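You operate a simulated robot arm through the tools that you are given. There is no shell and no other tool. Be economical: measure what you need, move in short steps, check, and stop when the job is done.

You run a simulated two-armed robot. Do the job below in one go: nothing can be reset, and whatever is moved stays where it is left.

TASK
Fold the open carton shut and seal its seam with clear tape.
Fine: the carton at the bench's end, which holds a pack; short flaps first; use a tape gun and put it back into the grey basket.

It is judged by the outcome, as a careful person would: the job done as asked, and still so three seconds after it is handed in. It fails if anything else is knocked over, pushed out of place, dropped, spilled or broken. A push-on lid holds only when it is set on centred and level and pressed home; a screw cap is set on level and turned clockwise until tight. Flat cloth is picked up by pressing the open fingertips on it (5 to 10 N) and closing them slowly along it; thin cloth reads only 2 to 8 mm in the jaws.

THE ROBOT
Two 7-joint arms with fingered hands on one trunk, on a base that drives. Base frame: it is fixed to the floor where the robot stands at the start and does not move with it; the origin is under the middle of the robot, x ahead of it, y to its left, z up. Readings come in cm, rad, newtons and seconds.
The left shoulder is at the start at [4.7, 12.5, 124.9], the right one opposite. With the tool pointing down near the work surface each hand reaches from about 10 to 36 cm from the robot's upright axis, wherever it stands, measured 20 degrees to its own side. Places, roughly: basket [50, 80, 80]; carton back flap [60, -10, 110]; carton front flap [70, 20, 110]; carton left flap [80, 0, 110]; carton right flap [40, 20, 110]; medium carton [-75, 225, 25]; red tape gun [275, 375, 75]; small carton [-100, 175, 25]. Payload 3.6 kg a hand.
Tool frame (each hand has its own): the origin (TCP) lies between the finger pads and is the grasp point; the fingertips stand 3 cm ahead of it; z points along the fingers, y is the line along which they close. Largest opening 10.4 cm; the body of the gripper starts 3.5 cm behind the TCP. The gripper is a hand of 4 fingers: y runs from the thumb to the fingers, the wrist lies at [-1.5, -10.4, -17.8] in the tool frame, and closing takes about 1.5 s.
Orientation is told as [roll, pitch, yaw] about the base's x, y, z axes, in that order, counted from this pose: with the fingers straight down and the wrist toward the robot, the tool's x, y and z point along [0, 1, 0], [1, 0, 0] and [0, 0, -1] of the base frame.

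THE INTERFACE
- The arms move only by the tool servo_tool. It takes "left_plan", "right_plan" or both (then of equal length, played together; a hand with none holds still); each is a list of rows, each a list of 7 numbers: the gripper command, from -1 (fully open) to 1 (shut), values between in proportion, then the shift along the base's x, y, z in m, then the turn, a rotation vector about the base's x, y, z in rad. In form: [[claw, dx, dy, dz, rx, ry, rz], ...]. A call has 1 to 20 rows; each row shifts and turns the commanded pose from where the row before left it. A row lasts 0.2 s, in which the tool goes at most 5 cm and 0.15 rad; a call with a longer step from one row to the next is refused whole, and so is a gripper value outside its range. Where a pose cannot be reached the arm comes as near as it can. A force on the tool above 90 N (or 10 N above the force at the start of the call, whichever is more), or a blocked arm, ends the call early, and 0.2 s more pass. Each finger travels about 7.2 cm/s and halts on what it meets, pressing with about 23 N; the grip force reading is that of the motor and also rises with nothing between the fingers. The clock runs only during rows and for 0.2 s after the last one: add rows that do not move to give the fingers time. The reply holds the time, the measured pose of the TCP, the force on the tool along the base axes, the opening and the grip force, in the units named above and with some noise, with the torque about the TCP (base axes, N m) and any sound that the robot's microphone picked up.
- Cameras (640 x 400 px; columns grow to the right, rows downward): "scene" is now at [15.14, 1.86, 141.15]; the picture's right is [0.22, -0.98, 0.00], its down [-0.34, -0.08, -0.94] and it looks along [0.92, 0.20, -0.35] (base axes); focal length 214 px, centre (320, 200). "left" rides on the left gripper at [-6.1, -9.2, -13] in its tool frame; the picture's right is [-0.81, -0.28, 0.52], its down [0.53, -0.71, 0.46] and it looks along [0.24, 0.64, 0.72] (tool axes); focal length 275 px, centre (320, 200). "right" rides on the right gripper at [6.1, -9.2, -13] in its tool frame; the picture's right is [-0.81, 0.27, -0.52], its down [-0.53, -0.71, 0.46] and it looks along [-0.24, 0.65, 0.72] (tool axes); focal length 275 px, centre (320, 200). There is no depth. A picture from a camera that has moved, and an enlarged one, comes with that camera's place and axes in the base frame and with its lens.
- camera(camera): a new picture of that camera. The clock stands still meanwhile.
- raise_lower(by): slides the trunk up (or, below 0, down) by that many cm; the arms and the scene camera ride with it, the base frame stays. It gives what a move gives, with no picture.
- base_move(legs): drives the robot by 1 to 6 legs, each [ahead, left, turn to the left] in cm, cm and rad, along the robot's own axes; the way and the turn of a leg run together, so that a leg with both is an arc; at most 150 cm and 3.142 rad a leg. The arms and the cameras ride along, it lands a little off, and it stops where it bumps. It gives what a move gives.
- preshape(shape, hand): the hand has 4 fingers and takes this shape, open, in about a second: jaw (thumb against the fingers, like two jaws); tri (thumb and two fingers); tip (a fingertip pinch); poke (one finger out to press); point (the index stretched); flat (the hand flat); cup (the hand cupped); fist (a fist). The gripper value then closes the fingers along that shape, each until it touches; the sizes above hold for jaw. It gives what a move gives, with no picture.
- pan_tilt(pan, tilt): turns the head with the scene camera to pan (to the left, within 1.396 rad either way) and tilt (down, from -0.506 to 1.204), counted from straight ahead of the robot. It gives what a move gives.
- inspect(camera, box): a new picture of the part [left, top, right, bottom] of that camera's present view, enlarged. The clock stands still meanwhile.
- finish_job(): hands the job in; it is judged then, once.

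Go step by step. Nothing tells you exact positions but the pictures and the camera data: compare them with the known pose of the tool, close in by small moves and look again before you grip or let go. The budget is 120 turns and 92 pictures, counting those below and the enlarged ones. Unless the task says otherwise, let go and move clear before handing in, and close with one line.

The tools are called after ">>>" as name(argument=value, ...) on one line, values as JSON. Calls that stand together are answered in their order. servo_tool: Moves the arms, as the interface text tells. Its arguments: {"type":"object","properties":{"left_plan":{"type":"array"},"right_plan":{"type":"array"}},"required":[]} The other tools are called the same way: raise_lower (by) slides the trunk up or down; preshape (shape, hand) gives the hand a shape; base_move (legs) drives the base; pan_tilt (pan, tilt) turns the head that bears the scene camera; camera (camera) takes a picture; inspect (camera, box) takes an enlarged picture of a part of a camera's view; finish_job () hands the job in.

At the start:

```text
time_s: 0.0
left_eef_pos: [33.6, 25.19, 137.03]
left_tool_rot: [-0.001, 0.0, -0.001]
left_contact_force: [0.7, 0.3, -0.5]
left_ft_torque: [0.01, 0.01, 0.01]
left_finger_gap: 10.36
left_finger_force: 0.1
left_shape: jaw
right_eef_pos: [35.42, -2.81, 137.26]
right_tool_rot: [0.001, 0.001, 0.002]
right_contact_force: [-0.6, 0.3, 0.8]
right_ft_torque: [-0.02, 0.02, 0.01]
right_finger_gap: 10.36
right_finger_force: 0.1
right_shape: jaw
trunk travel left (down, up): [-47.5, 6.1]
robot x, y, heading: [-0.18, -0.33, -0.001]
head pan, tilt: [0.218, 0.354]
```

scene: 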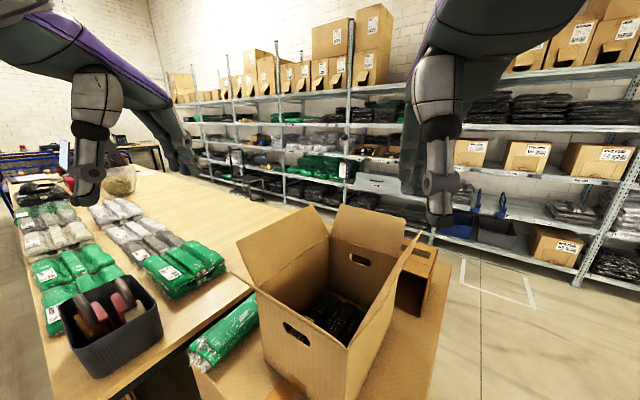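
right: 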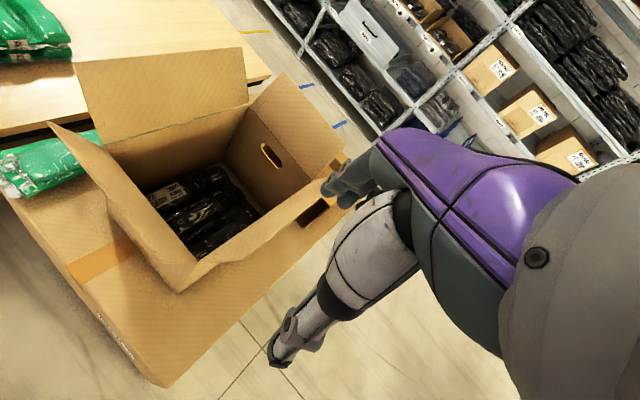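
left: 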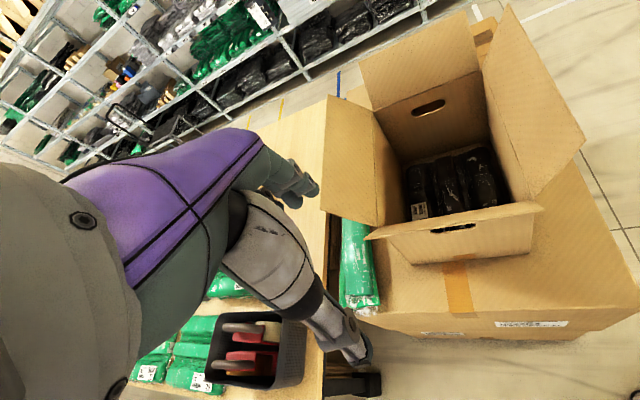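

The open carton holding a black pack stands on a larger carton ahead; the grey basket with tape guns is to the left. I look closer at both first.

>>> inspect(camera="scene", box=[180, 180, 480, 400])

>>> inspect(camera="left", box=[190, 290, 390, 400])

>>> pan_tilt(pan=0.1, tilt=0.8)

>>> camera(camera="scene")

```text
1.82 times, centred on (330, 290) of scene
camera zoom: at [15.14, 1.86, 141.15], right [0.22, -0.98, 0.0], down [-0.34, -0.08, -0.94], along [0.92, 0.2, -0.35], focal length 390 px, centre (302, 36)
```

zoom: 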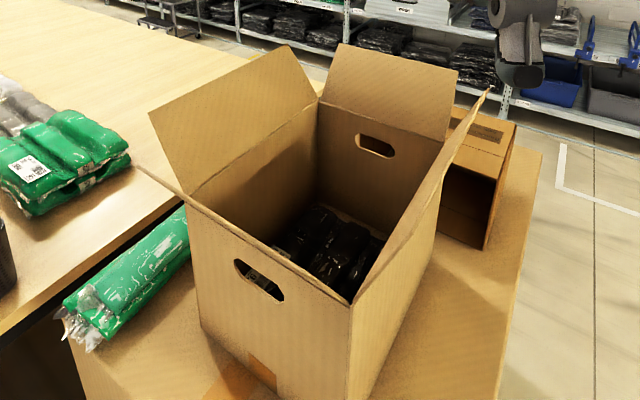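

```text
3.20 times, centred on (290, 345) of left
camera zoom: at [24.52, 19.04, 150.04], right [-0.28, -0.81, -0.52], down [-0.71, 0.53, -0.46], along [0.64, 0.24, -0.72], focal length 881 px, centre (416, -264)
```

zoom: 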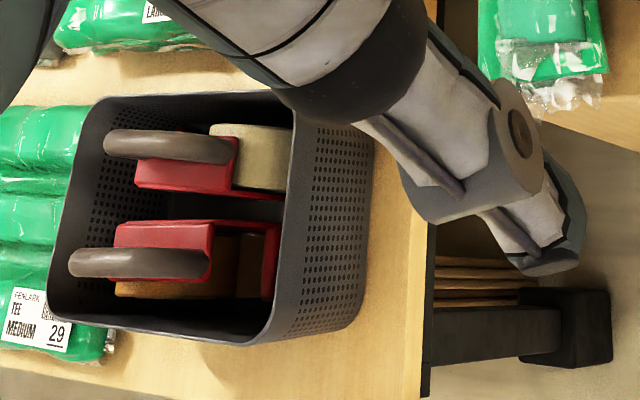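

```text
time_s: 0.9
left_eef_pos: [33.62, 25.24, 136.96]
left_tool_rot: [0.0, -0.002, -0.001]
left_contact_force: [-0.7, 0.1, -0.6]
left_ft_torque: [0.01, 0.01, -0.02]
left_finger_gap: 10.37
left_finger_force: 0.0
left_shape: jaw
right_eef_pos: [35.57, -3.01, 137.22]
right_tool_rot: [0.003, 0.003, -0.003]
right_contact_force: [-0.4, 0.2, 0.1]
right_ft_torque: [-0.02, -0.01, 0.03]
right_finger_gap: 10.37
right_finger_force: 0.1
right_shape: jaw
trunk travel left (down, up): [-47.5, 6.1]
robot x, y, heading: [0.1, 0.06, -0.001]
head pan, tilt: [0.099, 0.799]
```

```text
86 pictures are left
camera scene: at [15.17, 1.67, 140.81], right [0.2, -0.98, 0.0], down [-0.37, -0.07, -0.93], along [0.91, 0.18, -0.38], focal length 214 px, centre (320, 200)
```

scene: 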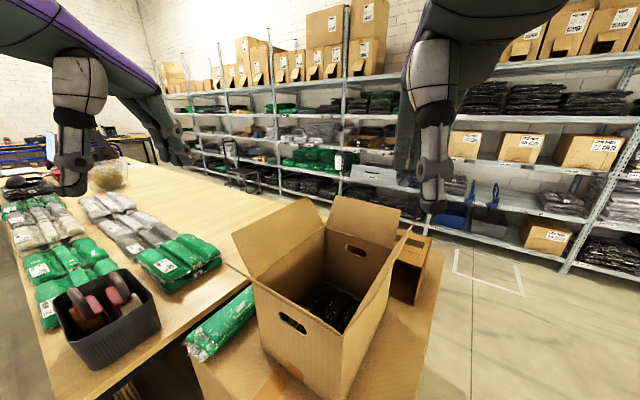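

The basket holds two red tape guns: one with a pale roll, one with a brown roll. The head seems to be still turning, so I let it settle and look again.

>>> pan_tilt(pan=0.3, tilt=0.9)

>>> servo_tool(left_plan=[[-1, 0, 0, 0, 0, 0, 0], [-1, 0, 0, 0, 0, 0, 0], [-1, 0, 0, 0, 0, 0, 0]])

>>> camera(camera="scene")

```text
time_s: 1.6
left_eef_pos: [33.52, 25.19, 137.02]
left_tool_rot: [0.002, -0.001, 0.001]
left_contact_force: [-0.1, 0.4, -0.3]
left_ft_torque: [0.01, 0.0, -0.02]
left_finger_gap: 10.4
left_finger_force: 0.1
left_shape: jaw
right_eef_pos: [35.47, -2.92, 136.97]
right_tool_rot: [-0.01, 0.0, -0.001]
right_contact_force: [23.7, -0.1, -31.1]
right_ft_torque: [-1.99, 0.08, -1.53]
right_finger_gap: 10.4
right_finger_force: 0.0
right_shape: jaw
trunk travel left (down, up): [-47.5, 6.1]
robot x, y, heading: [-0.04, 0.19, 0.0]
head pan, tilt: [0.3, 0.901]
```

```text
time_s: 2.4
left_eef_pos: [33.55, 25.31, 137.05]
left_tool_rot: [-0.001, 0.0, 0.001]
left_contact_force: [0.6, 0.2, 0.3]
left_ft_torque: [-0.03, 0.03, 0.0]
left_finger_gap: 10.36
left_finger_force: 0.1
left_shape: jaw
right_eef_pos: [35.46, -2.9, 137.18]
right_tool_rot: [-0.003, 0.001, -0.001]
right_contact_force: [14.9, 1.2, -34.3]
right_ft_torque: [-2.35, -1.62, -1.04]
right_finger_gap: 10.42
right_finger_force: 0.0
right_shape: jaw
trunk travel left (down, up): [-47.5, 6.1]
robot x, y, heading: [0.07, 0.02, -0.002]
head pan, tilt: [0.3, 0.901]
```

```text
85 pictures are left
camera scene: at [14.35, 2.48, 138.53], right [0.3, -0.95, 0.0], down [-0.57, -0.18, -0.8], along [0.76, 0.24, -0.6], focal length 214 px, centre (320, 200)
```

scene: 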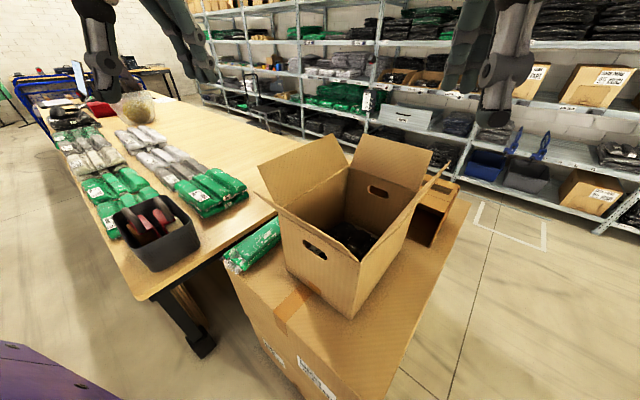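

The head tilt stopped short, and the right wrist shows a load, so the head may be pressing on something. I ease the tilt back and zoom in on the carton from both hand cameras.

>>> pan_tilt(pan=0.3, tilt=0.6)

>>> inspect(camera="left", box=[310, 0, 600, 320])

>>> inspect(camera="right", box=[30, 30, 370, 300])

>>> inspect(camera="scene", box=[220, 110, 480, 330])

```text
time_s: 3.2
left_eef_pos: [33.71, 25.27, 137.14]
left_tool_rot: [0.0, 0.001, -0.001]
left_contact_force: [0.2, 0.5, -0.5]
left_ft_torque: [0.0, -0.02, -0.02]
left_finger_gap: 10.35
left_finger_force: 0.1
left_shape: jaw
right_eef_pos: [35.37, -2.86, 137.44]
right_tool_rot: [0.004, -0.003, -0.001]
right_contact_force: [-0.7, -0.8, 0.3]
right_ft_torque: [0.01, -0.04, -0.01]
right_finger_gap: 10.39
right_finger_force: 0.0
right_shape: jaw
trunk travel left (down, up): [-47.5, 6.1]
robot x, y, heading: [0.04, 0.02, 0.0]
head pan, tilt: [0.3, 0.6]
```

```text
1.25 times, centred on (455, 160) of left
camera zoom: at [24.53, 19.05, 150.05], right [-0.27, -0.81, -0.52], down [-0.71, 0.53, -0.46], along [0.64, 0.24, -0.72], focal length 344 px, centre (151, 250)
```

zoom: 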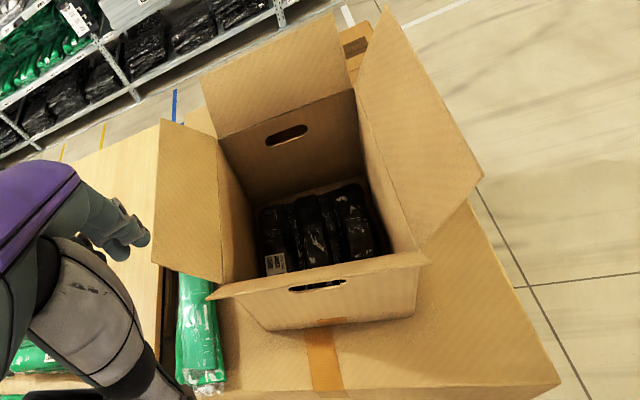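

```text
1.48 times, centred on (200, 165) of right
camera zoom: at [26.13, 3.3, 150.51], right [0.27, -0.81, 0.52], down [-0.71, -0.53, -0.46], along [0.65, -0.24, -0.72], focal length 408 px, centre (498, 252)
```

zoom: 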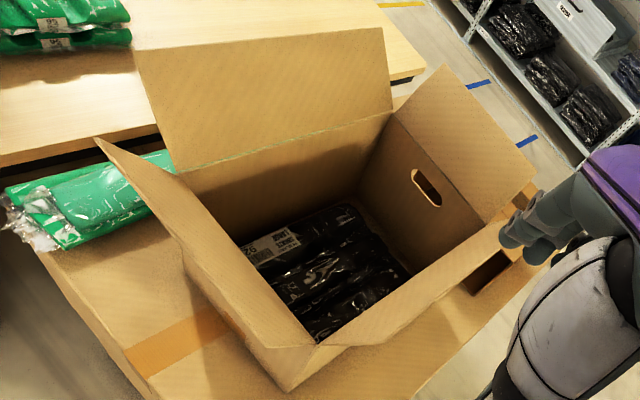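

```text
1.82 times, centred on (350, 220) of scene
camera zoom: at [14.49, 2.48, 138.88], right [0.3, -0.95, 0.0], down [-0.54, -0.17, -0.82], along [0.79, 0.25, -0.57], focal length 390 px, centre (266, 164)
```

zoom: 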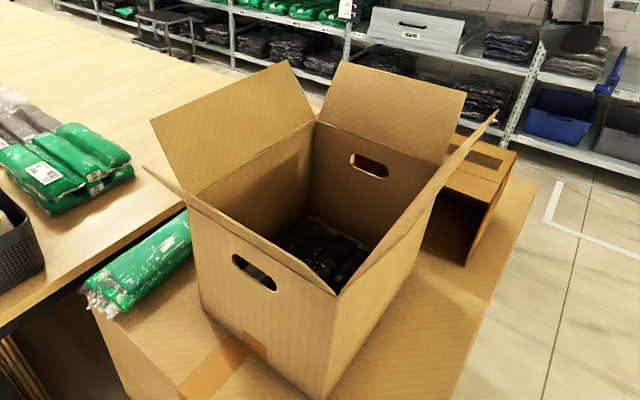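

From the two hand views I place the carton rim at about A[52,26], B[42,4], C[69,-8], D[79,13], z≈104, turned about −25°. The flaps lean outward to z≈115, and the short ones are the near (A-B) and far (C-D) flaps. I go round to its right-hand side, where both short flaps lie to the sides of the robot.

>>> base_move(legs=[[-5, -45, 0], [0, 0, 1.13], [3, -45, 0]])

>>> pan_tilt(pan=0.0, tilt=0.65)

>>> camera(camera="scene")

>>> camera(camera="right")

```text
time_s: 14.5
left_eef_pos: [26.39, -18.85, 137.01]
left_tool_rot: [0.001, -0.001, 1.156]
left_contact_force: [0.0, 0.4, -0.6]
left_ft_torque: [-0.01, 0.01, 0.0]
left_finger_gap: 10.37
left_finger_force: 0.0
left_shape: jaw
right_eef_pos: [52.98, -28.52, 137.28]
right_tool_rot: [-0.002, 0.0, 1.155]
right_contact_force: [-0.2, -0.2, 0.0]
right_ft_torque: [-0.01, -0.01, -0.01]
right_finger_gap: 10.39
right_finger_force: 0.1
right_shape: jaw
trunk travel left (down, up): [-47.5, 6.1]
robot x, y, heading: [35.76, -59.67, 1.158]
head pan, tilt: [0.3, 0.6]
```

```text
time_s: 15.3
left_eef_pos: [26.54, -18.83, 136.96]
left_tool_rot: [0.0, 0.001, 1.156]
left_contact_force: [0.3, -0.1, -0.7]
left_ft_torque: [0.01, 0.02, -0.02]
left_finger_gap: 10.38
left_finger_force: 0.0
left_shape: jaw
right_eef_pos: [53.06, -28.52, 137.23]
right_tool_rot: [0.002, 0.002, 1.152]
right_contact_force: [-0.5, 0.2, 0.0]
right_ft_torque: [0.0, 0.01, 0.04]
right_finger_gap: 10.38
right_finger_force: 0.1
right_shape: jaw
trunk travel left (down, up): [-47.5, 6.1]
robot x, y, heading: [36.11, -59.78, 1.157]
head pan, tilt: [0.0, 0.649]
```

```text
81 pictures are left
camera scene: at [39.48, -45.51, 138.83], right [0.99, -0.12, 0.0], down [-0.07, -0.57, -0.82], along [0.1, 0.82, -0.57], focal length 214 px, centre (320, 200)
```

scene: 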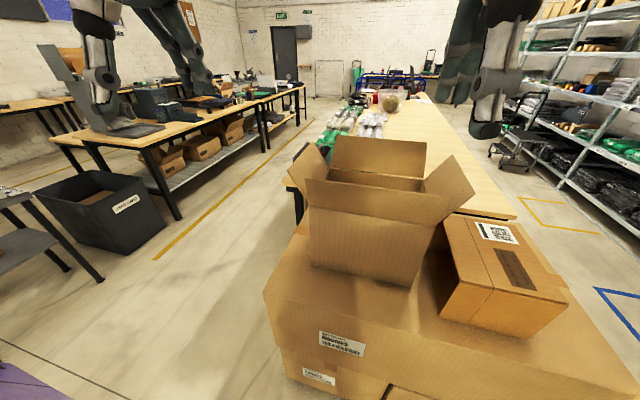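

```text
80 pictures are left
camera right: at [43.68, -34.22, 150.4], right [0.85, -0.08, 0.52], down [0.2, -0.87, -0.46], along [0.48, 0.49, -0.73], focal length 275 px, centre (320, 200)
```

right: 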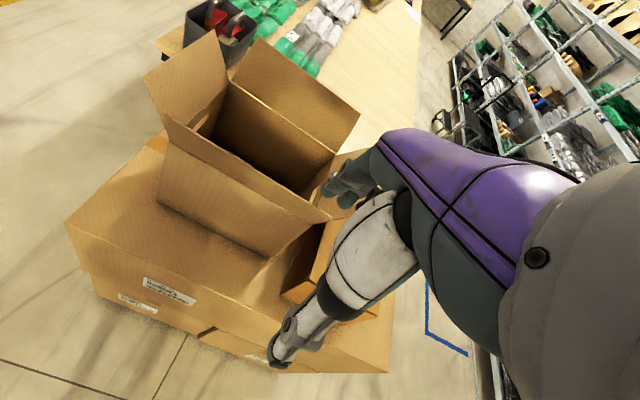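

The head was still panning, but the view shows the robot right of the carton with clear floor ahead of it. I drive 18 cm closer and look again.

>>> base_move(legs=[[18, 0, 0]])

>>> camera(camera="scene")

>>> camera(camera="right")

>>> camera(camera="left")

```text
time_s: 16.8
left_eef_pos: [33.7, -2.04, 136.99]
left_tool_rot: [0.0, -0.001, 1.158]
left_contact_force: [-0.2, -0.4, 0.7]
left_ft_torque: [0.02, 0.01, -0.03]
left_finger_gap: 10.37
left_finger_force: 0.2
left_shape: jaw
right_eef_pos: [60.39, -11.82, 137.32]
right_tool_rot: [0.004, 0.0, 1.151]
right_contact_force: [-0.8, 0.1, -0.6]
right_ft_torque: [-0.02, -0.01, -0.01]
right_finger_gap: 10.36
right_finger_force: 0.1
right_shape: jaw
trunk travel left (down, up): [-47.5, 6.1]
robot x, y, heading: [43.63, -42.96, 1.155]
head pan, tilt: [0.0, 0.649]
```

```text
79 pictures are left
camera scene: at [46.83, -28.86, 138.84], right [0.99, -0.12, 0.0], down [-0.07, -0.57, -0.82], along [0.1, 0.82, -0.57], focal length 214 px, centre (320, 200)
```

scene: 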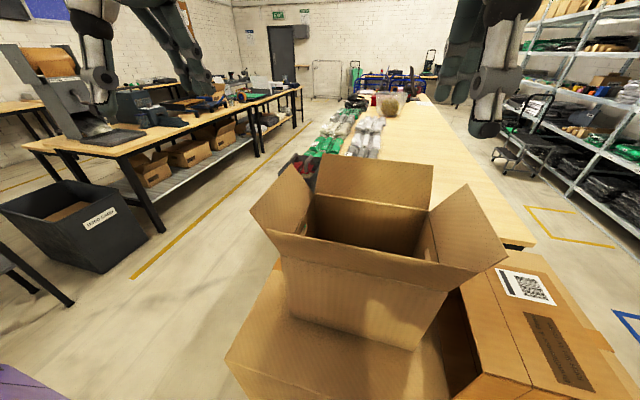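

```text
78 pictures are left
camera right: at [51.05, -17.6, 150.46], right [0.85, -0.08, 0.51], down [0.2, -0.87, -0.46], along [0.48, 0.49, -0.73], focal length 275 px, centre (320, 200)
```

right: 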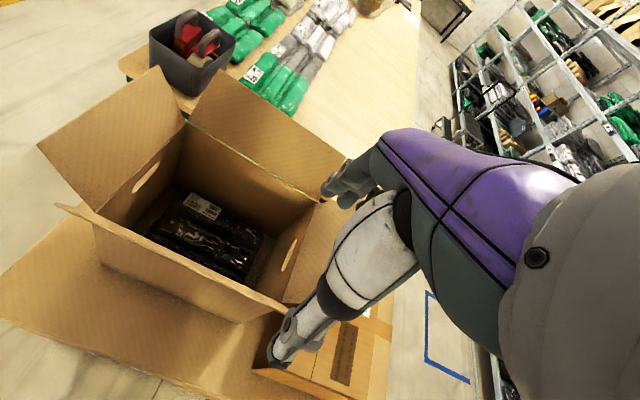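

```text
77 pictures are left
camera left: at [35.79, -13.06, 150.05], right [0.63, -0.58, -0.52], down [-0.77, -0.44, -0.46], along [0.04, 0.69, -0.72], focal length 275 px, centre (320, 200)
```

left: 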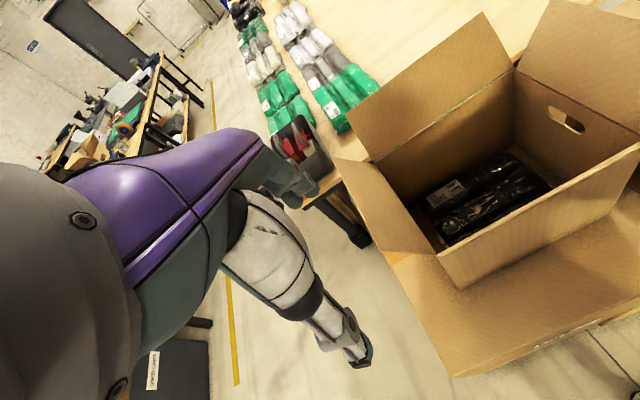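

Both views agree on the rim corners, and the robot is squared to the carton: rim front side 42 cm ahead, seam 54 cm ahead. I swing the hands outside the two short flaps, staying high.

>>> servo_tool(right_plan=[[-1, 0.037, -0.0163, 0, 0, 0, 0], [-1, 0.037, -0.0163, 0, 0, 0, 0], [-1, 0.037, -0.0163, 0, 0, 0, 0], [-1, 0.037, -0.0163, 0, 0, 0, 0], [-1, 0.037, -0.0163, 0, 0, 0, 0], [-1, 0.037, -0.0163, 0, 0, 0, 0], [-1, 0.0112, 0.0254, 0, 0, 0, 0], [-1, 0.0112, 0.0254, 0, 0, 0, 0], [-1, 0.0112, 0.0254, 0, 0, 0, 0], [-1, 0.0112, 0.0254, 0, 0, 0, 0], [-1, 0.0112, 0.0254, 0, 0, 0, 0], [-1, 0.0112, 0.0254, 0, 0, 0, 0]], left_plan=[[-1, -0.0176, 0.0078, 0, 0, 0, 0], [-1, -0.0176, 0.0078, 0, 0, 0, 0], [-1, -0.0176, 0.0078, 0, 0, 0, 0], [-1, -0.0176, 0.0078, 0, 0, 0, 0], [-1, -0.0176, 0.0078, 0, 0, 0, 0], [-1, -0.0176, 0.0078, 0, 0, 0, 0], [-1, 0.0112, 0.0254, 0, 0, 0, 0], [-1, 0.0112, 0.0254, 0, 0, 0, 0], [-1, 0.0112, 0.0254, 0, 0, 0, 0], [-1, 0.0112, 0.0254, 0, 0, 0, 0], [-1, 0.0112, 0.0254, 0, 0, 0, 0], [-1, 0.0112, 0.0254, 0, 0, 0, 0]])

>>> pan_tilt(pan=0.0, tilt=0.75)

>>> camera(camera="scene")

```text
time_s: 19.4
left_eef_pos: [30.14, 17.92, 137.16]
left_tool_rot: [0.0, 0.001, 1.156]
left_contact_force: [0.5, 0.0, -0.5]
left_ft_torque: [-0.03, -0.01, 0.0]
left_finger_gap: 10.35
left_finger_force: 0.1
left_shape: jaw
right_eef_pos: [89.57, -5.99, 137.03]
right_tool_rot: [0.003, 0.002, 1.153]
right_contact_force: [-0.3, 0.3, -0.7]
right_ft_torque: [-0.01, -0.03, 0.01]
right_finger_gap: 10.4
right_finger_force: 0.1
right_shape: jaw
trunk travel left (down, up): [-47.5, 6.1]
robot x, y, heading: [43.68, -43.48, 1.158]
head pan, tilt: [0.0, 0.649]
```

```text
time_s: 20.1
left_eef_pos: [29.95, 17.67, 137.15]
left_tool_rot: [0.001, 0.0, 1.156]
left_contact_force: [-0.3, -0.4, -1.0]
left_ft_torque: [0.0, -0.04, 0.04]
left_finger_gap: 10.36
left_finger_force: 0.1
left_shape: jaw
right_eef_pos: [89.37, -6.24, 137.11]
right_tool_rot: [0.002, -0.001, 1.153]
right_contact_force: [-0.4, 0.0, 0.2]
right_ft_torque: [0.02, 0.0, 0.01]
right_finger_gap: 10.4
right_finger_force: 0.0
right_shape: jaw
trunk travel left (down, up): [-47.5, 6.1]
robot x, y, heading: [43.26, -43.14, 1.158]
head pan, tilt: [0.0, 0.75]
```

```text
76 pictures are left
camera scene: at [49.08, -30.05, 137.61], right [0.92, -0.4, 0.0], down [-0.27, -0.62, -0.73], along [0.29, 0.67, -0.68], focal length 214 px, centre (320, 200)
```

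scene: 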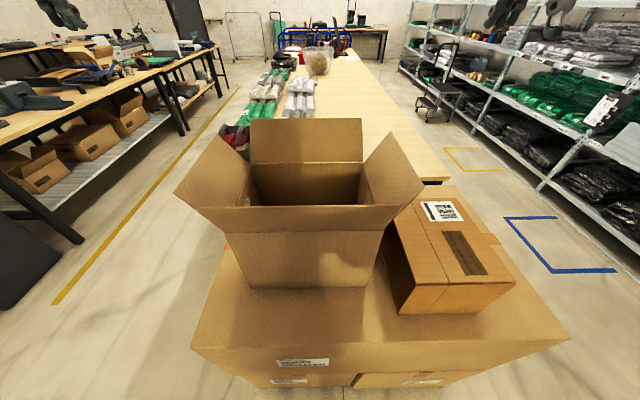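

The head is free now and both hands reach well. I lower them beside the flaps and sweep the two short flaps inward together.

>>> servo_tool(right_plan=[[-1, 0, 0, -0.04, 0, 0, 0], [-1, 0, 0, -0.04, 0, 0, 0], [-1, 0, 0, -0.04, 0, 0, 0], [-1, 0, 0, -0.04, 0, 0, 0], [-1, 0, 0, -0.04, 0, 0, 0], [-1, 0, 0, -0.04, 0, 0, 0], [-1, -0.0275, 0.012, 0, 0, 0, 0], [-1, -0.0275, 0.012, 0, 0, 0, 0], [-1, -0.0275, 0.012, 0, 0, 0, 0], [-1, -0.0275, 0.012, 0, 0, 0, 0], [-1, -0.0275, 0.012, 0, 0, 0, 0]], left_plan=[[-1, 0, 0, -0.04, 0, 0, 0], [-1, 0, 0, -0.04, 0, 0, 0], [-1, 0, 0, -0.04, 0, 0, 0], [-1, 0, 0, -0.04, 0, 0, 0], [-1, 0, 0, -0.04, 0, 0, 0], [-1, 0, 0, -0.04, 0, 0, 0], [-1, 0.0275, -0.012, 0, 0, 0, 0], [-1, 0.0275, -0.012, 0, 0, 0, 0], [-1, 0.0275, -0.012, 0, 0, 0, 0], [-1, 0.0275, -0.012, 0, 0, 0, 0], [-1, 0.0275, -0.012, 0, 0, 0, 0]])

>>> camera(camera="scene")

```text
time_s: 22.5
left_eef_pos: [43.51, 11.9, 113.01]
left_tool_rot: [0.001, 0.0, 1.158]
left_contact_force: [-0.5, -0.4, 0.1]
left_ft_torque: [0.03, 0.0, 0.02]
left_finger_gap: 10.37
left_finger_force: 0.0
left_shape: jaw
right_eef_pos: [75.71, -0.1, 113.17]
right_tool_rot: [0.003, -0.001, 1.151]
right_contact_force: [1.0, 0.5, 0.2]
right_ft_torque: [0.02, 0.01, -0.04]
right_finger_gap: 10.39
right_finger_force: 0.1
right_shape: jaw
trunk travel left (down, up): [-47.5, 6.1]
robot x, y, heading: [43.31, -43.38, 1.155]
head pan, tilt: [0.0, 0.75]
```

```text
75 pictures are left
camera scene: at [49.12, -29.97, 137.6], right [0.92, -0.4, 0.0], down [-0.27, -0.62, -0.73], along [0.29, 0.67, -0.68], focal length 214 px, centre (320, 200)
```

scene: 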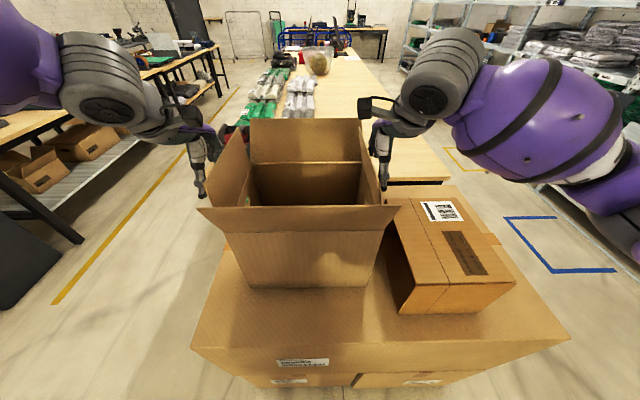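

Both flaps are moving in with almost no force. I continue inward and press them down flat.

>>> servo_tool(right_plan=[[-1, -0.0275, 0.012, 0, 0, 0, 0], [-1, -0.0275, 0.012, 0, 0, 0, 0], [-1, -0.0275, 0.012, 0, 0, 0, 0], [-1, -0.005, 0.002, -0.02, 0, 0, 0], [-1, 0, 0, -0.015, 0, 0, 0], [-1, 0, 0, -0.01, 0, 0, 0]], left_plan=[[-1, 0.0275, -0.012, 0, 0, 0, 0], [-1, 0.0275, -0.012, 0, 0, 0, 0], [-1, 0.0275, -0.012, 0, 0, 0, 0], [-1, 0.005, -0.002, -0.02, 0, 0, 0], [-1, 0, 0, -0.015, 0, 0, 0], [-1, 0, 0, -0.01, 0, 0, 0]])

>>> camera(camera="scene")

```text
time_s: 23.9
left_eef_pos: [52.34, 8.23, 108.54]
left_tool_rot: [0.0, 0.0, 1.157]
left_contact_force: [0.2, 0.4, -0.3]
left_ft_torque: [0.02, -0.01, 0.02]
left_finger_gap: 10.39
left_finger_force: 0.0
left_shape: jaw
right_eef_pos: [66.86, 3.47, 108.81]
right_tool_rot: [0.004, 0.001, 1.152]
right_contact_force: [0.0, 0.1, 0.6]
right_ft_torque: [-0.03, -0.01, 0.0]
right_finger_gap: 10.4
right_finger_force: 0.1
right_shape: jaw
trunk travel left (down, up): [-47.5, 6.1]
robot x, y, heading: [43.09, -42.87, 1.155]
head pan, tilt: [0.0, 0.75]
```

```text
74 pictures are left
camera scene: at [49.11, -30.01, 137.6], right [0.92, -0.4, 0.0], down [-0.27, -0.62, -0.73], along [0.29, 0.67, -0.68], focal length 214 px, centre (320, 200)
```

scene: 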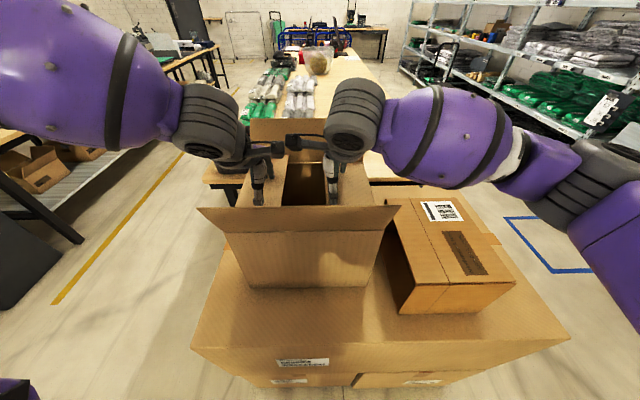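

The short flaps are down. I lift the hands straight up to see whether they stay.

>>> servo_tool(right_plan=[[-1, 0, 0, -0.01, 0, 0, 0], [-1, 0, 0, 0.03, 0, 0, 0], [-1, 0, 0, 0.04, 0, 0, 0], [-1, 0, 0, 0.04, 0, 0, 0], [-1, 0.03, -0.013, 0.04, 0, 0, 0], [-1, 0.037, -0.0163, 0.04, 0, 0, 0], [-1, 0.037, -0.0163, 0.04, 0, 0, 0]], left_plan=[[-1, 0, 0, -0.01, 0, 0, 0], [-1, 0, 0, 0.03, 0, 0, 0], [-1, 0, 0, 0.04, 0, 0, 0], [-1, 0, 0, 0.04, 0, 0, 0], [-1, -0.03, 0.013, 0.04, 0, 0, 0], [-1, -0.037, 0.0163, 0.04, 0, 0, 0], [-1, -0.037, 0.0163, 0.04, 0, 0, 0]])

>>> camera(camera="scene")

>>> camera(camera="right")

```text
refused: row 5 steps farther than a row can; nothing moved
```

```text
73 pictures are left
camera scene: at [49.11, -30.01, 137.6], right [0.92, -0.4, 0.0], down [-0.27, -0.62, -0.73], along [0.29, 0.67, -0.68], focal length 214 px, centre (320, 200)
```

scene: 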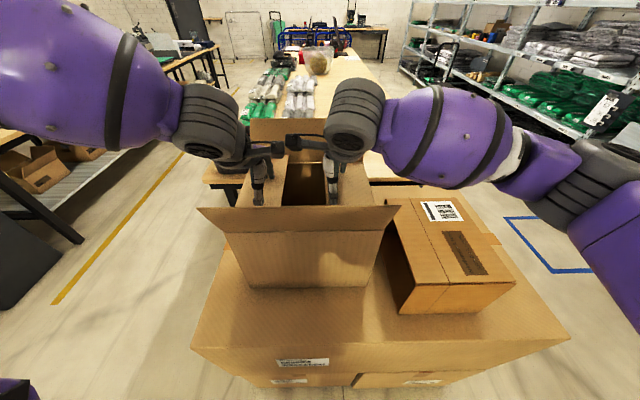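

```text
72 pictures are left
camera right: at [57.59, -2.37, 121.88], right [0.85, -0.08, 0.51], down [0.2, -0.87, -0.46], along [0.48, 0.49, -0.73], focal length 275 px, centre (320, 200)
```

right: 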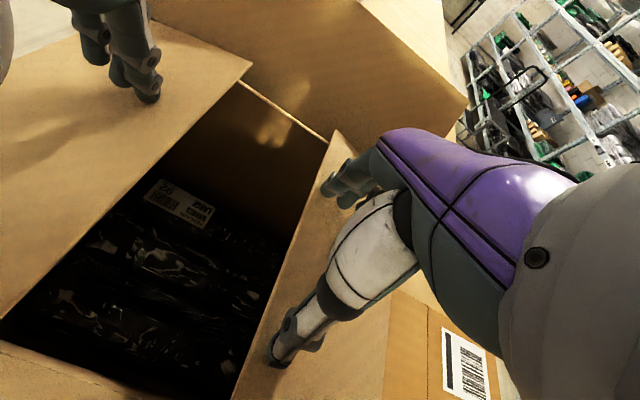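

A row was too long, so nothing moved. I retry with shorter steps.

>>> servo_tool(right_plan=[[-1, 0, 0, -0.01, 0, 0, 0], [-1, 0, 0, 0.03, 0, 0, 0], [-1, 0, 0, 0.04, 0, 0, 0], [-1, 0, 0, 0.04, 0, 0, 0], [-1, 0.02, -0.009, 0.04, 0, 0, 0], [-1, 0.037, -0.0163, 0.02, 0, 0, 0], [-1, 0.037, -0.0163, 0.02, 0, 0, 0]], left_plan=[[-1, 0, 0, -0.01, 0, 0, 0], [-1, 0, 0, 0.03, 0, 0, 0], [-1, 0, 0, 0.04, 0, 0, 0], [-1, 0, 0, 0.04, 0, 0, 0], [-1, -0.02, 0.009, 0.04, 0, 0, 0], [-1, -0.037, 0.0163, 0.02, 0, 0, 0], [-1, -0.037, 0.0163, 0.02, 0, 0, 0]])

>>> camera(camera="scene")

>>> camera(camera="right")

```text
time_s: 25.5
left_eef_pos: [43.21, 12.12, 126.53]
left_tool_rot: [0.001, 0.0, 1.156]
left_contact_force: [-0.4, -0.6, -0.3]
left_ft_torque: [0.05, 0.0, 0.03]
left_finger_gap: 10.38
left_finger_force: 0.0
left_shape: jaw
right_eef_pos: [76.19, -0.73, 126.77]
right_tool_rot: [0.002, -0.001, 1.153]
right_contact_force: [-0.2, -0.4, 0.2]
right_ft_torque: [0.0, -0.03, 0.03]
right_finger_gap: 10.42
right_finger_force: 0.0
right_shape: jaw
trunk travel left (down, up): [-47.5, 6.1]
robot x, y, heading: [43.57, -42.9, 1.158]
head pan, tilt: [0.0, 0.75]
```

```text
71 pictures are left
camera scene: at [49.05, -30.12, 137.62], right [0.92, -0.4, 0.0], down [-0.27, -0.62, -0.73], along [0.29, 0.67, -0.68], focal length 214 px, centre (320, 200)
```

scene: 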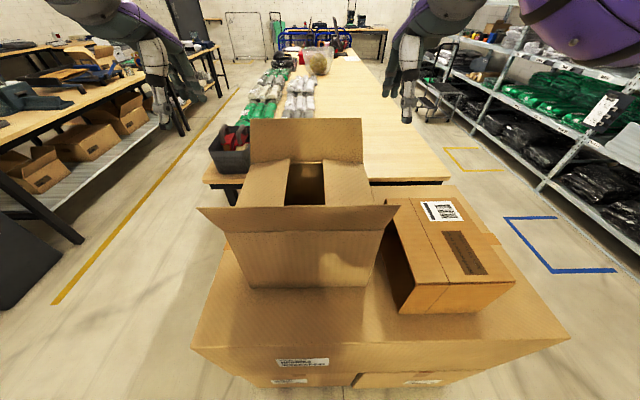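

```text
70 pictures are left
camera right: at [66.81, -6.56, 139.89], right [0.85, -0.08, 0.51], down [0.2, -0.87, -0.46], along [0.48, 0.49, -0.72], focal length 275 px, centre (320, 200)
```

right: 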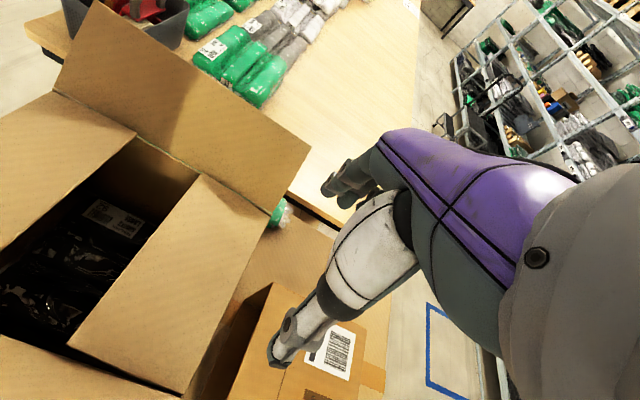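

The short flaps stay folded without help. I drive round to the near end, where the two long flaps will lie to my left and right.

>>> servo_tool(right_plan=[[-1, 0, 0, 0.04, 0, 0, 0], [-1, 0, 0, 0.04, 0, 0, 0], [-1, -0.015, -0.035, 0.02, 0, 0, 0]], left_plan=[[-1, 0, 0, 0.04, 0, 0, 0], [-1, 0, 0, 0.04, 0, 0, 0], [-1, -0.015, -0.035, 0.02, 0, 0, 0]])

>>> base_move(legs=[[-32, 0, 0], [0, 60, 0], [0, 0, -1.587]])

>>> camera(camera="scene")

```text
time_s: 26.3
left_eef_pos: [41.12, 8.11, 136.32]
left_tool_rot: [-0.001, -0.004, 1.154]
left_contact_force: [-1.1, -0.3, 0.0]
left_ft_torque: [0.03, 0.01, 0.01]
left_finger_gap: 10.37
left_finger_force: 0.1
left_shape: jaw
right_eef_pos: [74.44, -4.52, 137.11]
right_tool_rot: [0.004, -0.002, 1.151]
right_contact_force: [-0.4, -0.6, -0.5]
right_ft_torque: [0.02, -0.03, -0.03]
right_finger_gap: 10.39
right_finger_force: 0.0
right_shape: jaw
trunk travel left (down, up): [-47.5, 6.1]
robot x, y, heading: [43.18, -43.1, 1.158]
head pan, tilt: [0.0, 0.75]
```

```text
time_s: 37.6
left_eef_pos: [27.32, -47.25, 136.3]
left_tool_rot: [-0.001, 0.0, -0.421]
left_contact_force: [0.0, 0.1, -0.2]
left_ft_torque: [-0.02, 0.01, 0.01]
left_finger_gap: 10.38
left_finger_force: 0.1
left_shape: jaw
right_eef_pos: [14.33, -80.5, 136.89]
right_tool_rot: [0.004, -0.002, -0.425]
right_contact_force: [0.2, -0.5, 0.6]
right_ft_torque: [0.0, -0.02, 0.01]
right_finger_gap: 10.42
right_finger_force: 0.0
right_shape: jaw
trunk travel left (down, up): [-47.5, 6.1]
robot x, y, heading: [-24.18, -48.82, -0.423]
head pan, tilt: [0.0, 0.75]
```

```text
69 pictures are left
camera scene: at [-11.23, -55.03, 137.61], right [-0.41, -0.91, 0.0], down [-0.62, 0.28, -0.73], along [0.67, -0.3, -0.68], focal length 214 px, centre (320, 200)
```

scene: 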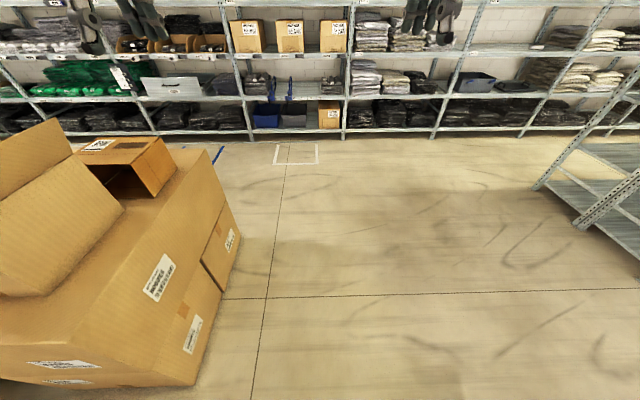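

I slide left to line up with the seam, keeping the present stand-off.

>>> base_move(legs=[[-3, 87, 0]])

>>> camera(camera="scene")

>>> camera(camera="left")

>>> camera(camera="right")

```text
time_s: 45.6
left_eef_pos: [58.53, 35.1, 136.26]
left_tool_rot: [0.001, 0.002, -0.392]
left_contact_force: [0.6, -1.0, 0.0]
left_ft_torque: [0.01, 0.0, 0.01]
left_finger_gap: 10.38
left_finger_force: 0.1
left_shape: jaw
right_eef_pos: [46.65, 1.69, 136.85]
right_tool_rot: [0.004, 0.001, -0.393]
right_contact_force: [-0.3, -0.2, -1.3]
right_ft_torque: [0.02, -0.02, 0.0]
right_finger_gap: 10.43
right_finger_force: 0.1
right_shape: jaw
trunk travel left (down, up): [-47.5, 6.1]
robot x, y, heading: [7.43, 31.49, -0.391]
head pan, tilt: [0.0, 0.75]
```

```text
68 pictures are left
camera scene: at [20.32, 26.24, 137.61], right [-0.38, -0.92, 0.0], down [-0.63, 0.26, -0.73], along [0.68, -0.28, -0.68], focal length 214 px, centre (320, 200)
```

scene: 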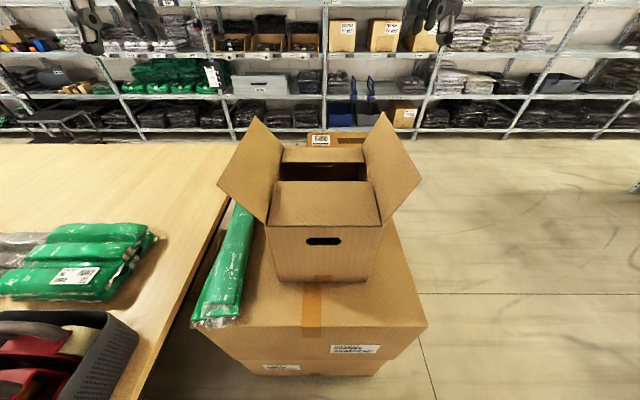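

```text
67 pictures are left
camera left: at [47.82, 32.86, 149.26], right [-0.56, -0.64, -0.52], down [-0.46, 0.76, -0.46], along [0.69, -0.02, -0.72], focal length 275 px, centre (320, 200)
```

left: 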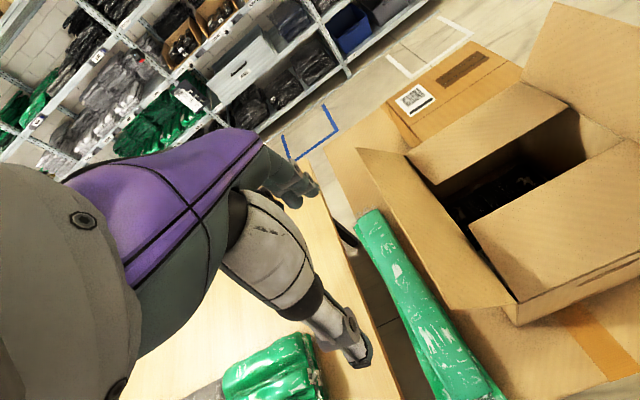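

```text
66 pictures are left
camera right: at [40.43, 10.77, 149.99], right [-0.06, -0.86, 0.51], down [-0.86, -0.22, -0.46], along [0.5, -0.47, -0.73], focal length 275 px, centre (320, 200)
```

right: 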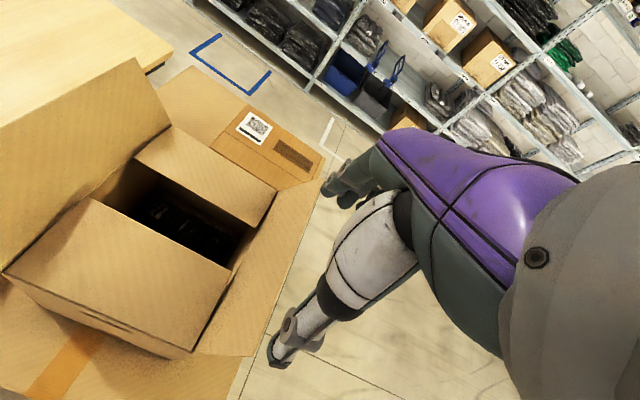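

The seam now lies straight ahead (centre about 58 cm off), with the long flaps left and right. I move a little closer and set the hands outside both long flaps.

>>> base_move(legs=[[7, 0, 0]])

>>> servo_tool(left_plan=[[-1, 0.0116, 0.0065, 0, 0, 0, 0], [-1, 0.0116, 0.0065, 0, 0, 0, 0], [-1, 0.0116, 0.0065, 0, 0, 0, 0], [-1, 0.0116, 0.0065, 0, 0, 0, 0], [-1, 0.0116, 0.0065, 0, 0, 0, 0], [-1, 0, 0, 0, 0, 0, 0]], right_plan=[[-1, -0.0088, -0.034, 0, 0, 0, 0], [-1, -0.0088, -0.034, 0, 0, 0, 0], [-1, -0.0088, -0.034, 0, 0, 0, 0], [-1, -0.0088, -0.034, 0, 0, 0, 0], [-1, -0.0088, -0.034, 0, 0, 0, 0], [-1, 0, 0, 0, 0, 0, 0]])

>>> camera(camera="scene")

```text
time_s: 46.7
left_eef_pos: [65.03, 32.38, 136.03]
left_tool_rot: [-0.001, 0.006, -0.389]
left_contact_force: [0.2, 0.5, -0.2]
left_ft_torque: [-0.04, -0.01, 0.01]
left_finger_gap: 10.41
left_finger_force: 0.1
left_shape: jaw
right_eef_pos: [53.03, -1.07, 136.63]
right_tool_rot: [0.004, 0.004, -0.395]
right_contact_force: [-0.1, -0.2, 0.7]
right_ft_torque: [-0.03, 0.02, 0.0]
right_finger_gap: 10.38
right_finger_force: 0.0
right_shape: jaw
trunk travel left (down, up): [-47.5, 6.1]
robot x, y, heading: [12.97, 29.48, -0.386]
head pan, tilt: [0.0, 0.75]
stopped in leg 1: the robot was blocked; the commanded pose is now the measured one
```

```text
time_s: 48.1
left_eef_pos: [70.55, 35.91, 136.03]
left_tool_rot: [-0.001, 0.002, -0.388]
left_contact_force: [0.8, -0.5, -0.7]
left_ft_torque: [0.02, 0.0, -0.02]
left_finger_gap: 10.39
left_finger_force: 0.1
left_shape: jaw
right_eef_pos: [48.45, -17.89, 137.13]
right_tool_rot: [0.003, 0.003, -0.394]
right_contact_force: [-0.2, -0.1, 0.8]
right_ft_torque: [0.0, 0.03, -0.01]
right_finger_gap: 10.37
right_finger_force: 0.0
right_shape: jaw
trunk travel left (down, up): [-47.5, 6.1]
robot x, y, heading: [13.19, 29.03, -0.394]
head pan, tilt: [0.0, 0.75]
```

```text
65 pictures are left
camera scene: at [26.53, 23.72, 137.61], right [-0.38, -0.92, 0.0], down [-0.63, 0.26, -0.73], along [0.68, -0.28, -0.68], focal length 214 px, centre (320, 200)
```

scene: 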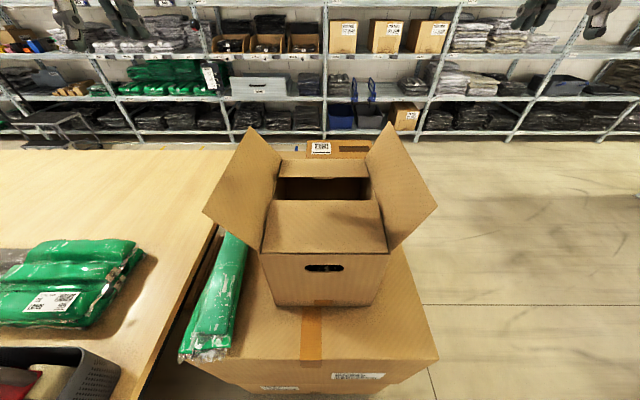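

The base just touched the big carton and stopped, so I back off 2 cm. Then I lower the hands and sweep the long flaps inward.

>>> base_move(legs=[[-2, 0, 0]])

>>> servo_tool(left_plan=[[-1, 0, 0, -0.04, 0, 0, 0], [-1, 0, 0, -0.04, 0, 0, 0], [-1, 0, 0, -0.04, 0, 0, 0], [-1, 0, 0, -0.04, 0, 0, 0], [-1, 0, 0, -0.04, 0, 0, 0], [-1, 0, 0, -0.03, 0, 0, 0], [-1, -0.0105, -0.0254, 0, 0, 0, 0], [-1, -0.0105, -0.0254, 0, 0, 0, 0], [-1, -0.0105, -0.0254, 0, 0, 0, 0], [-1, -0.0105, -0.0254, 0, 0, 0, 0], [-1, -0.0105, -0.0254, 0, 0, 0, 0], [-1, -0.0105, -0.0254, 0, 0, 0, 0]], right_plan=[[-1, 0, 0, -0.04, 0, 0, 0], [-1, 0, 0, -0.04, 0, 0, 0], [-1, 0, 0, -0.04, 0, 0, 0], [-1, 0, 0, -0.04, 0, 0, 0], [-1, 0, 0, -0.04, 0, 0, 0], [-1, 0, 0, -0.035, 0, 0, 0], [-1, 0.0105, 0.0254, 0, 0, 0, 0], [-1, 0.0105, 0.0254, 0, 0, 0, 0], [-1, 0.0105, 0.0254, 0, 0, 0, 0], [-1, 0.0105, 0.0254, 0, 0, 0, 0], [-1, 0.0105, 0.0254, 0, 0, 0, 0], [-1, 0.0105, 0.0254, 0, 0, 0, 0]])

>>> camera(camera="scene")

```text
time_s: 48.9
left_eef_pos: [68.9, 36.52, 135.91]
left_tool_rot: [0.0, 0.006, -0.39]
left_contact_force: [0.1, 0.4, -0.5]
left_ft_torque: [-0.02, 0.0, -0.02]
left_finger_gap: 10.36
left_finger_force: 0.0
left_shape: jaw
right_eef_pos: [46.71, -17.24, 137.0]
right_tool_rot: [0.004, 0.007, -0.393]
right_contact_force: [0.0, 0.3, -0.4]
right_ft_torque: [0.0, 0.0, 0.01]
right_finger_gap: 10.39
right_finger_force: 0.0
right_shape: jaw
trunk travel left (down, up): [-47.5, 6.1]
robot x, y, heading: [11.53, 29.76, -0.39]
head pan, tilt: [0.0, 0.75]
```

```text
time_s: 51.5
left_eef_pos: [62.2, 21.42, 112.9]
left_tool_rot: [-0.004, 0.002, -0.386]
left_contact_force: [0.4, 2.9, 2.1]
left_ft_torque: [0.01, -0.13, 0.17]
left_finger_gap: 10.39
left_finger_force: 0.0
left_shape: jaw
right_eef_pos: [52.88, -1.94, 113.61]
right_tool_rot: [0.003, 0.004, -0.395]
right_contact_force: [-0.5, 0.2, -1.0]
right_ft_torque: [-0.01, 0.01, -0.03]
right_finger_gap: 10.4
right_finger_force: 0.0
right_shape: jaw
trunk travel left (down, up): [-47.5, 6.1]
robot x, y, heading: [11.24, 30.36, -0.392]
head pan, tilt: [0.0, 0.75]
```

```text
64 pictures are left
camera scene: at [24.72, 24.54, 137.61], right [-0.38, -0.92, 0.0], down [-0.63, 0.26, -0.73], along [0.68, -0.28, -0.68], focal length 214 px, centre (320, 200)
```

scene: 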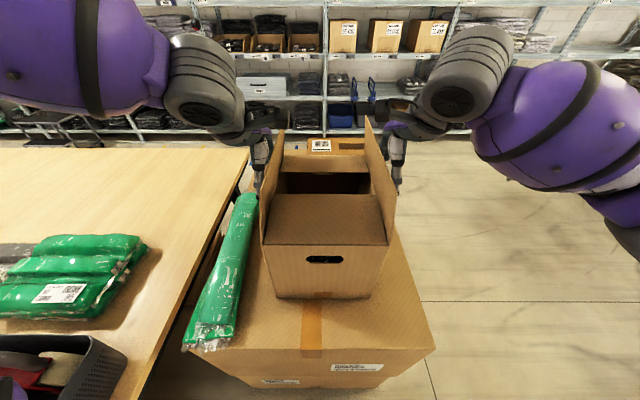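

The long flaps are upright and coming in with little force. I continue and press them down.

>>> servo_tool(left_plan=[[-1, -0.0105, -0.0254, 0, 0, 0, 0], [-1, -0.0105, -0.0254, 0, 0, 0, 0], [-1, -0.0057, -0.0139, -0.005, 0, 0, 0], [-1, 0, 0, -0.015, 0, 0, 0], [-1, 0, 0, -0.015, 0, 0, 0], [-1, 0, 0, -0.01, 0, 0, 0], [-1, 0, 0, -0.005, 0, 0, 0]], right_plan=[[-1, 0.0105, 0.0254, 0, 0, 0, 0], [-1, 0.0105, 0.0254, 0, 0, 0, 0], [-1, 0.0057, 0.0139, -0.005, 0, 0, 0], [-1, 0, 0, -0.015, 0, 0, 0], [-1, 0, 0, -0.015, 0, 0, 0], [-1, 0, 0, -0.01, 0, 0, 0], [-1, 0, 0, -0.01, 0, 0, 0]])

>>> camera(camera="scene")

```text
time_s: 52.0
left_eef_pos: [62.22, 19.98, 112.77]
left_tool_rot: [0.03, 0.001, -0.331]
left_contact_force: [9.4, 26.6, 9.8]
left_ft_torque: [-0.59, 0.19, 0.22]
left_finger_gap: 10.38
left_finger_force: 0.1
left_shape: jaw
right_eef_pos: [53.68, -1.41, 113.7]
right_tool_rot: [-0.029, 0.003, -0.468]
right_contact_force: [-9.2, -26.2, 4.0]
right_ft_torque: [0.3, -0.13, 0.02]
right_finger_gap: 10.27
right_finger_force: 0.1
right_shape: jaw
trunk travel left (down, up): [-47.5, 6.1]
robot x, y, heading: [11.61, 30.12, -0.393]
head pan, tilt: [0.0, 0.75]
stopped in row 2 (left hand): the force on the tool passed its limit at 109 N (the readings are from after the stop); the commanded pose is now the measured one
```

```text
63 pictures are left
camera scene: at [24.53, 24.5, 137.64], right [-0.38, -0.92, 0.0], down [-0.63, 0.26, -0.73], along [0.68, -0.28, -0.68], focal length 214 px, centre (320, 200)
```

scene: 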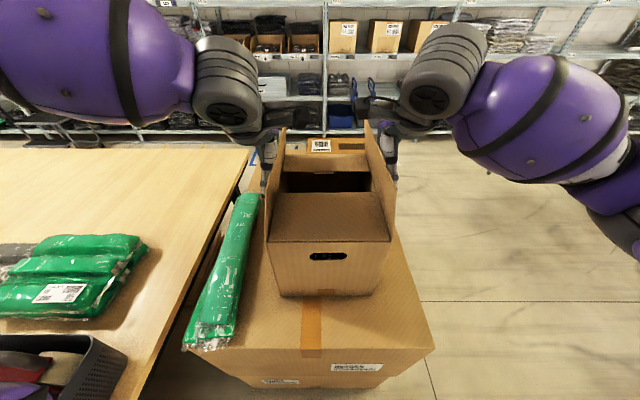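

The left hand met a hard stop with the long flaps about upright. I look closely before pushing any further.

>>> inspect(camera="scene", box=[220, 110, 440, 310])

>>> camera(camera="left")

>>> camera(camera="right")

```text
2.00 times, centred on (330, 210) of scene
camera zoom: at [24.53, 24.5, 137.64], right [-0.38, -0.92, 0.0], down [-0.63, 0.26, -0.73], along [0.68, -0.28, -0.68], focal length 429 px, centre (300, 180)
```

zoom: 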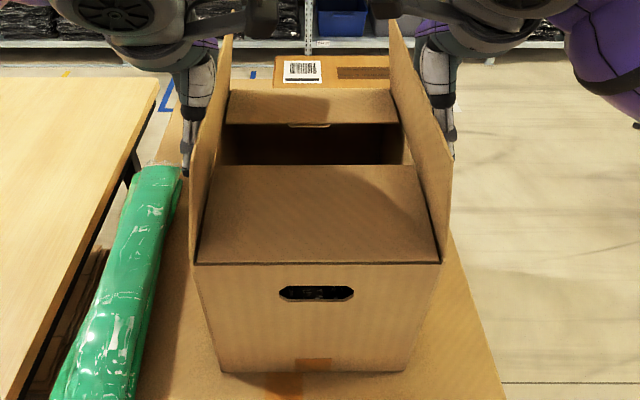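

```text
61 pictures are left
camera left: at [51.46, 16.75, 125.56], right [-0.52, -0.66, -0.54], down [-0.5, 0.75, -0.44], along [0.7, 0.04, -0.72], focal length 275 px, centre (320, 200)
```

left: 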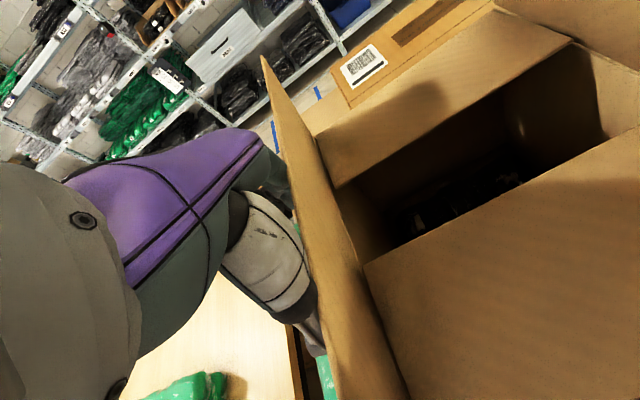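

```text
60 pictures are left
camera right: at [48.46, 8.52, 126.65], right [-0.11, -0.83, 0.54], down [-0.88, -0.17, -0.44], along [0.45, -0.53, -0.72], focal length 275 px, centre (320, 200)
```

right: 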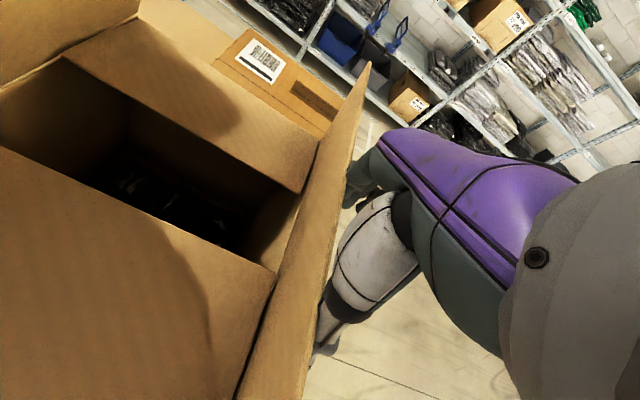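

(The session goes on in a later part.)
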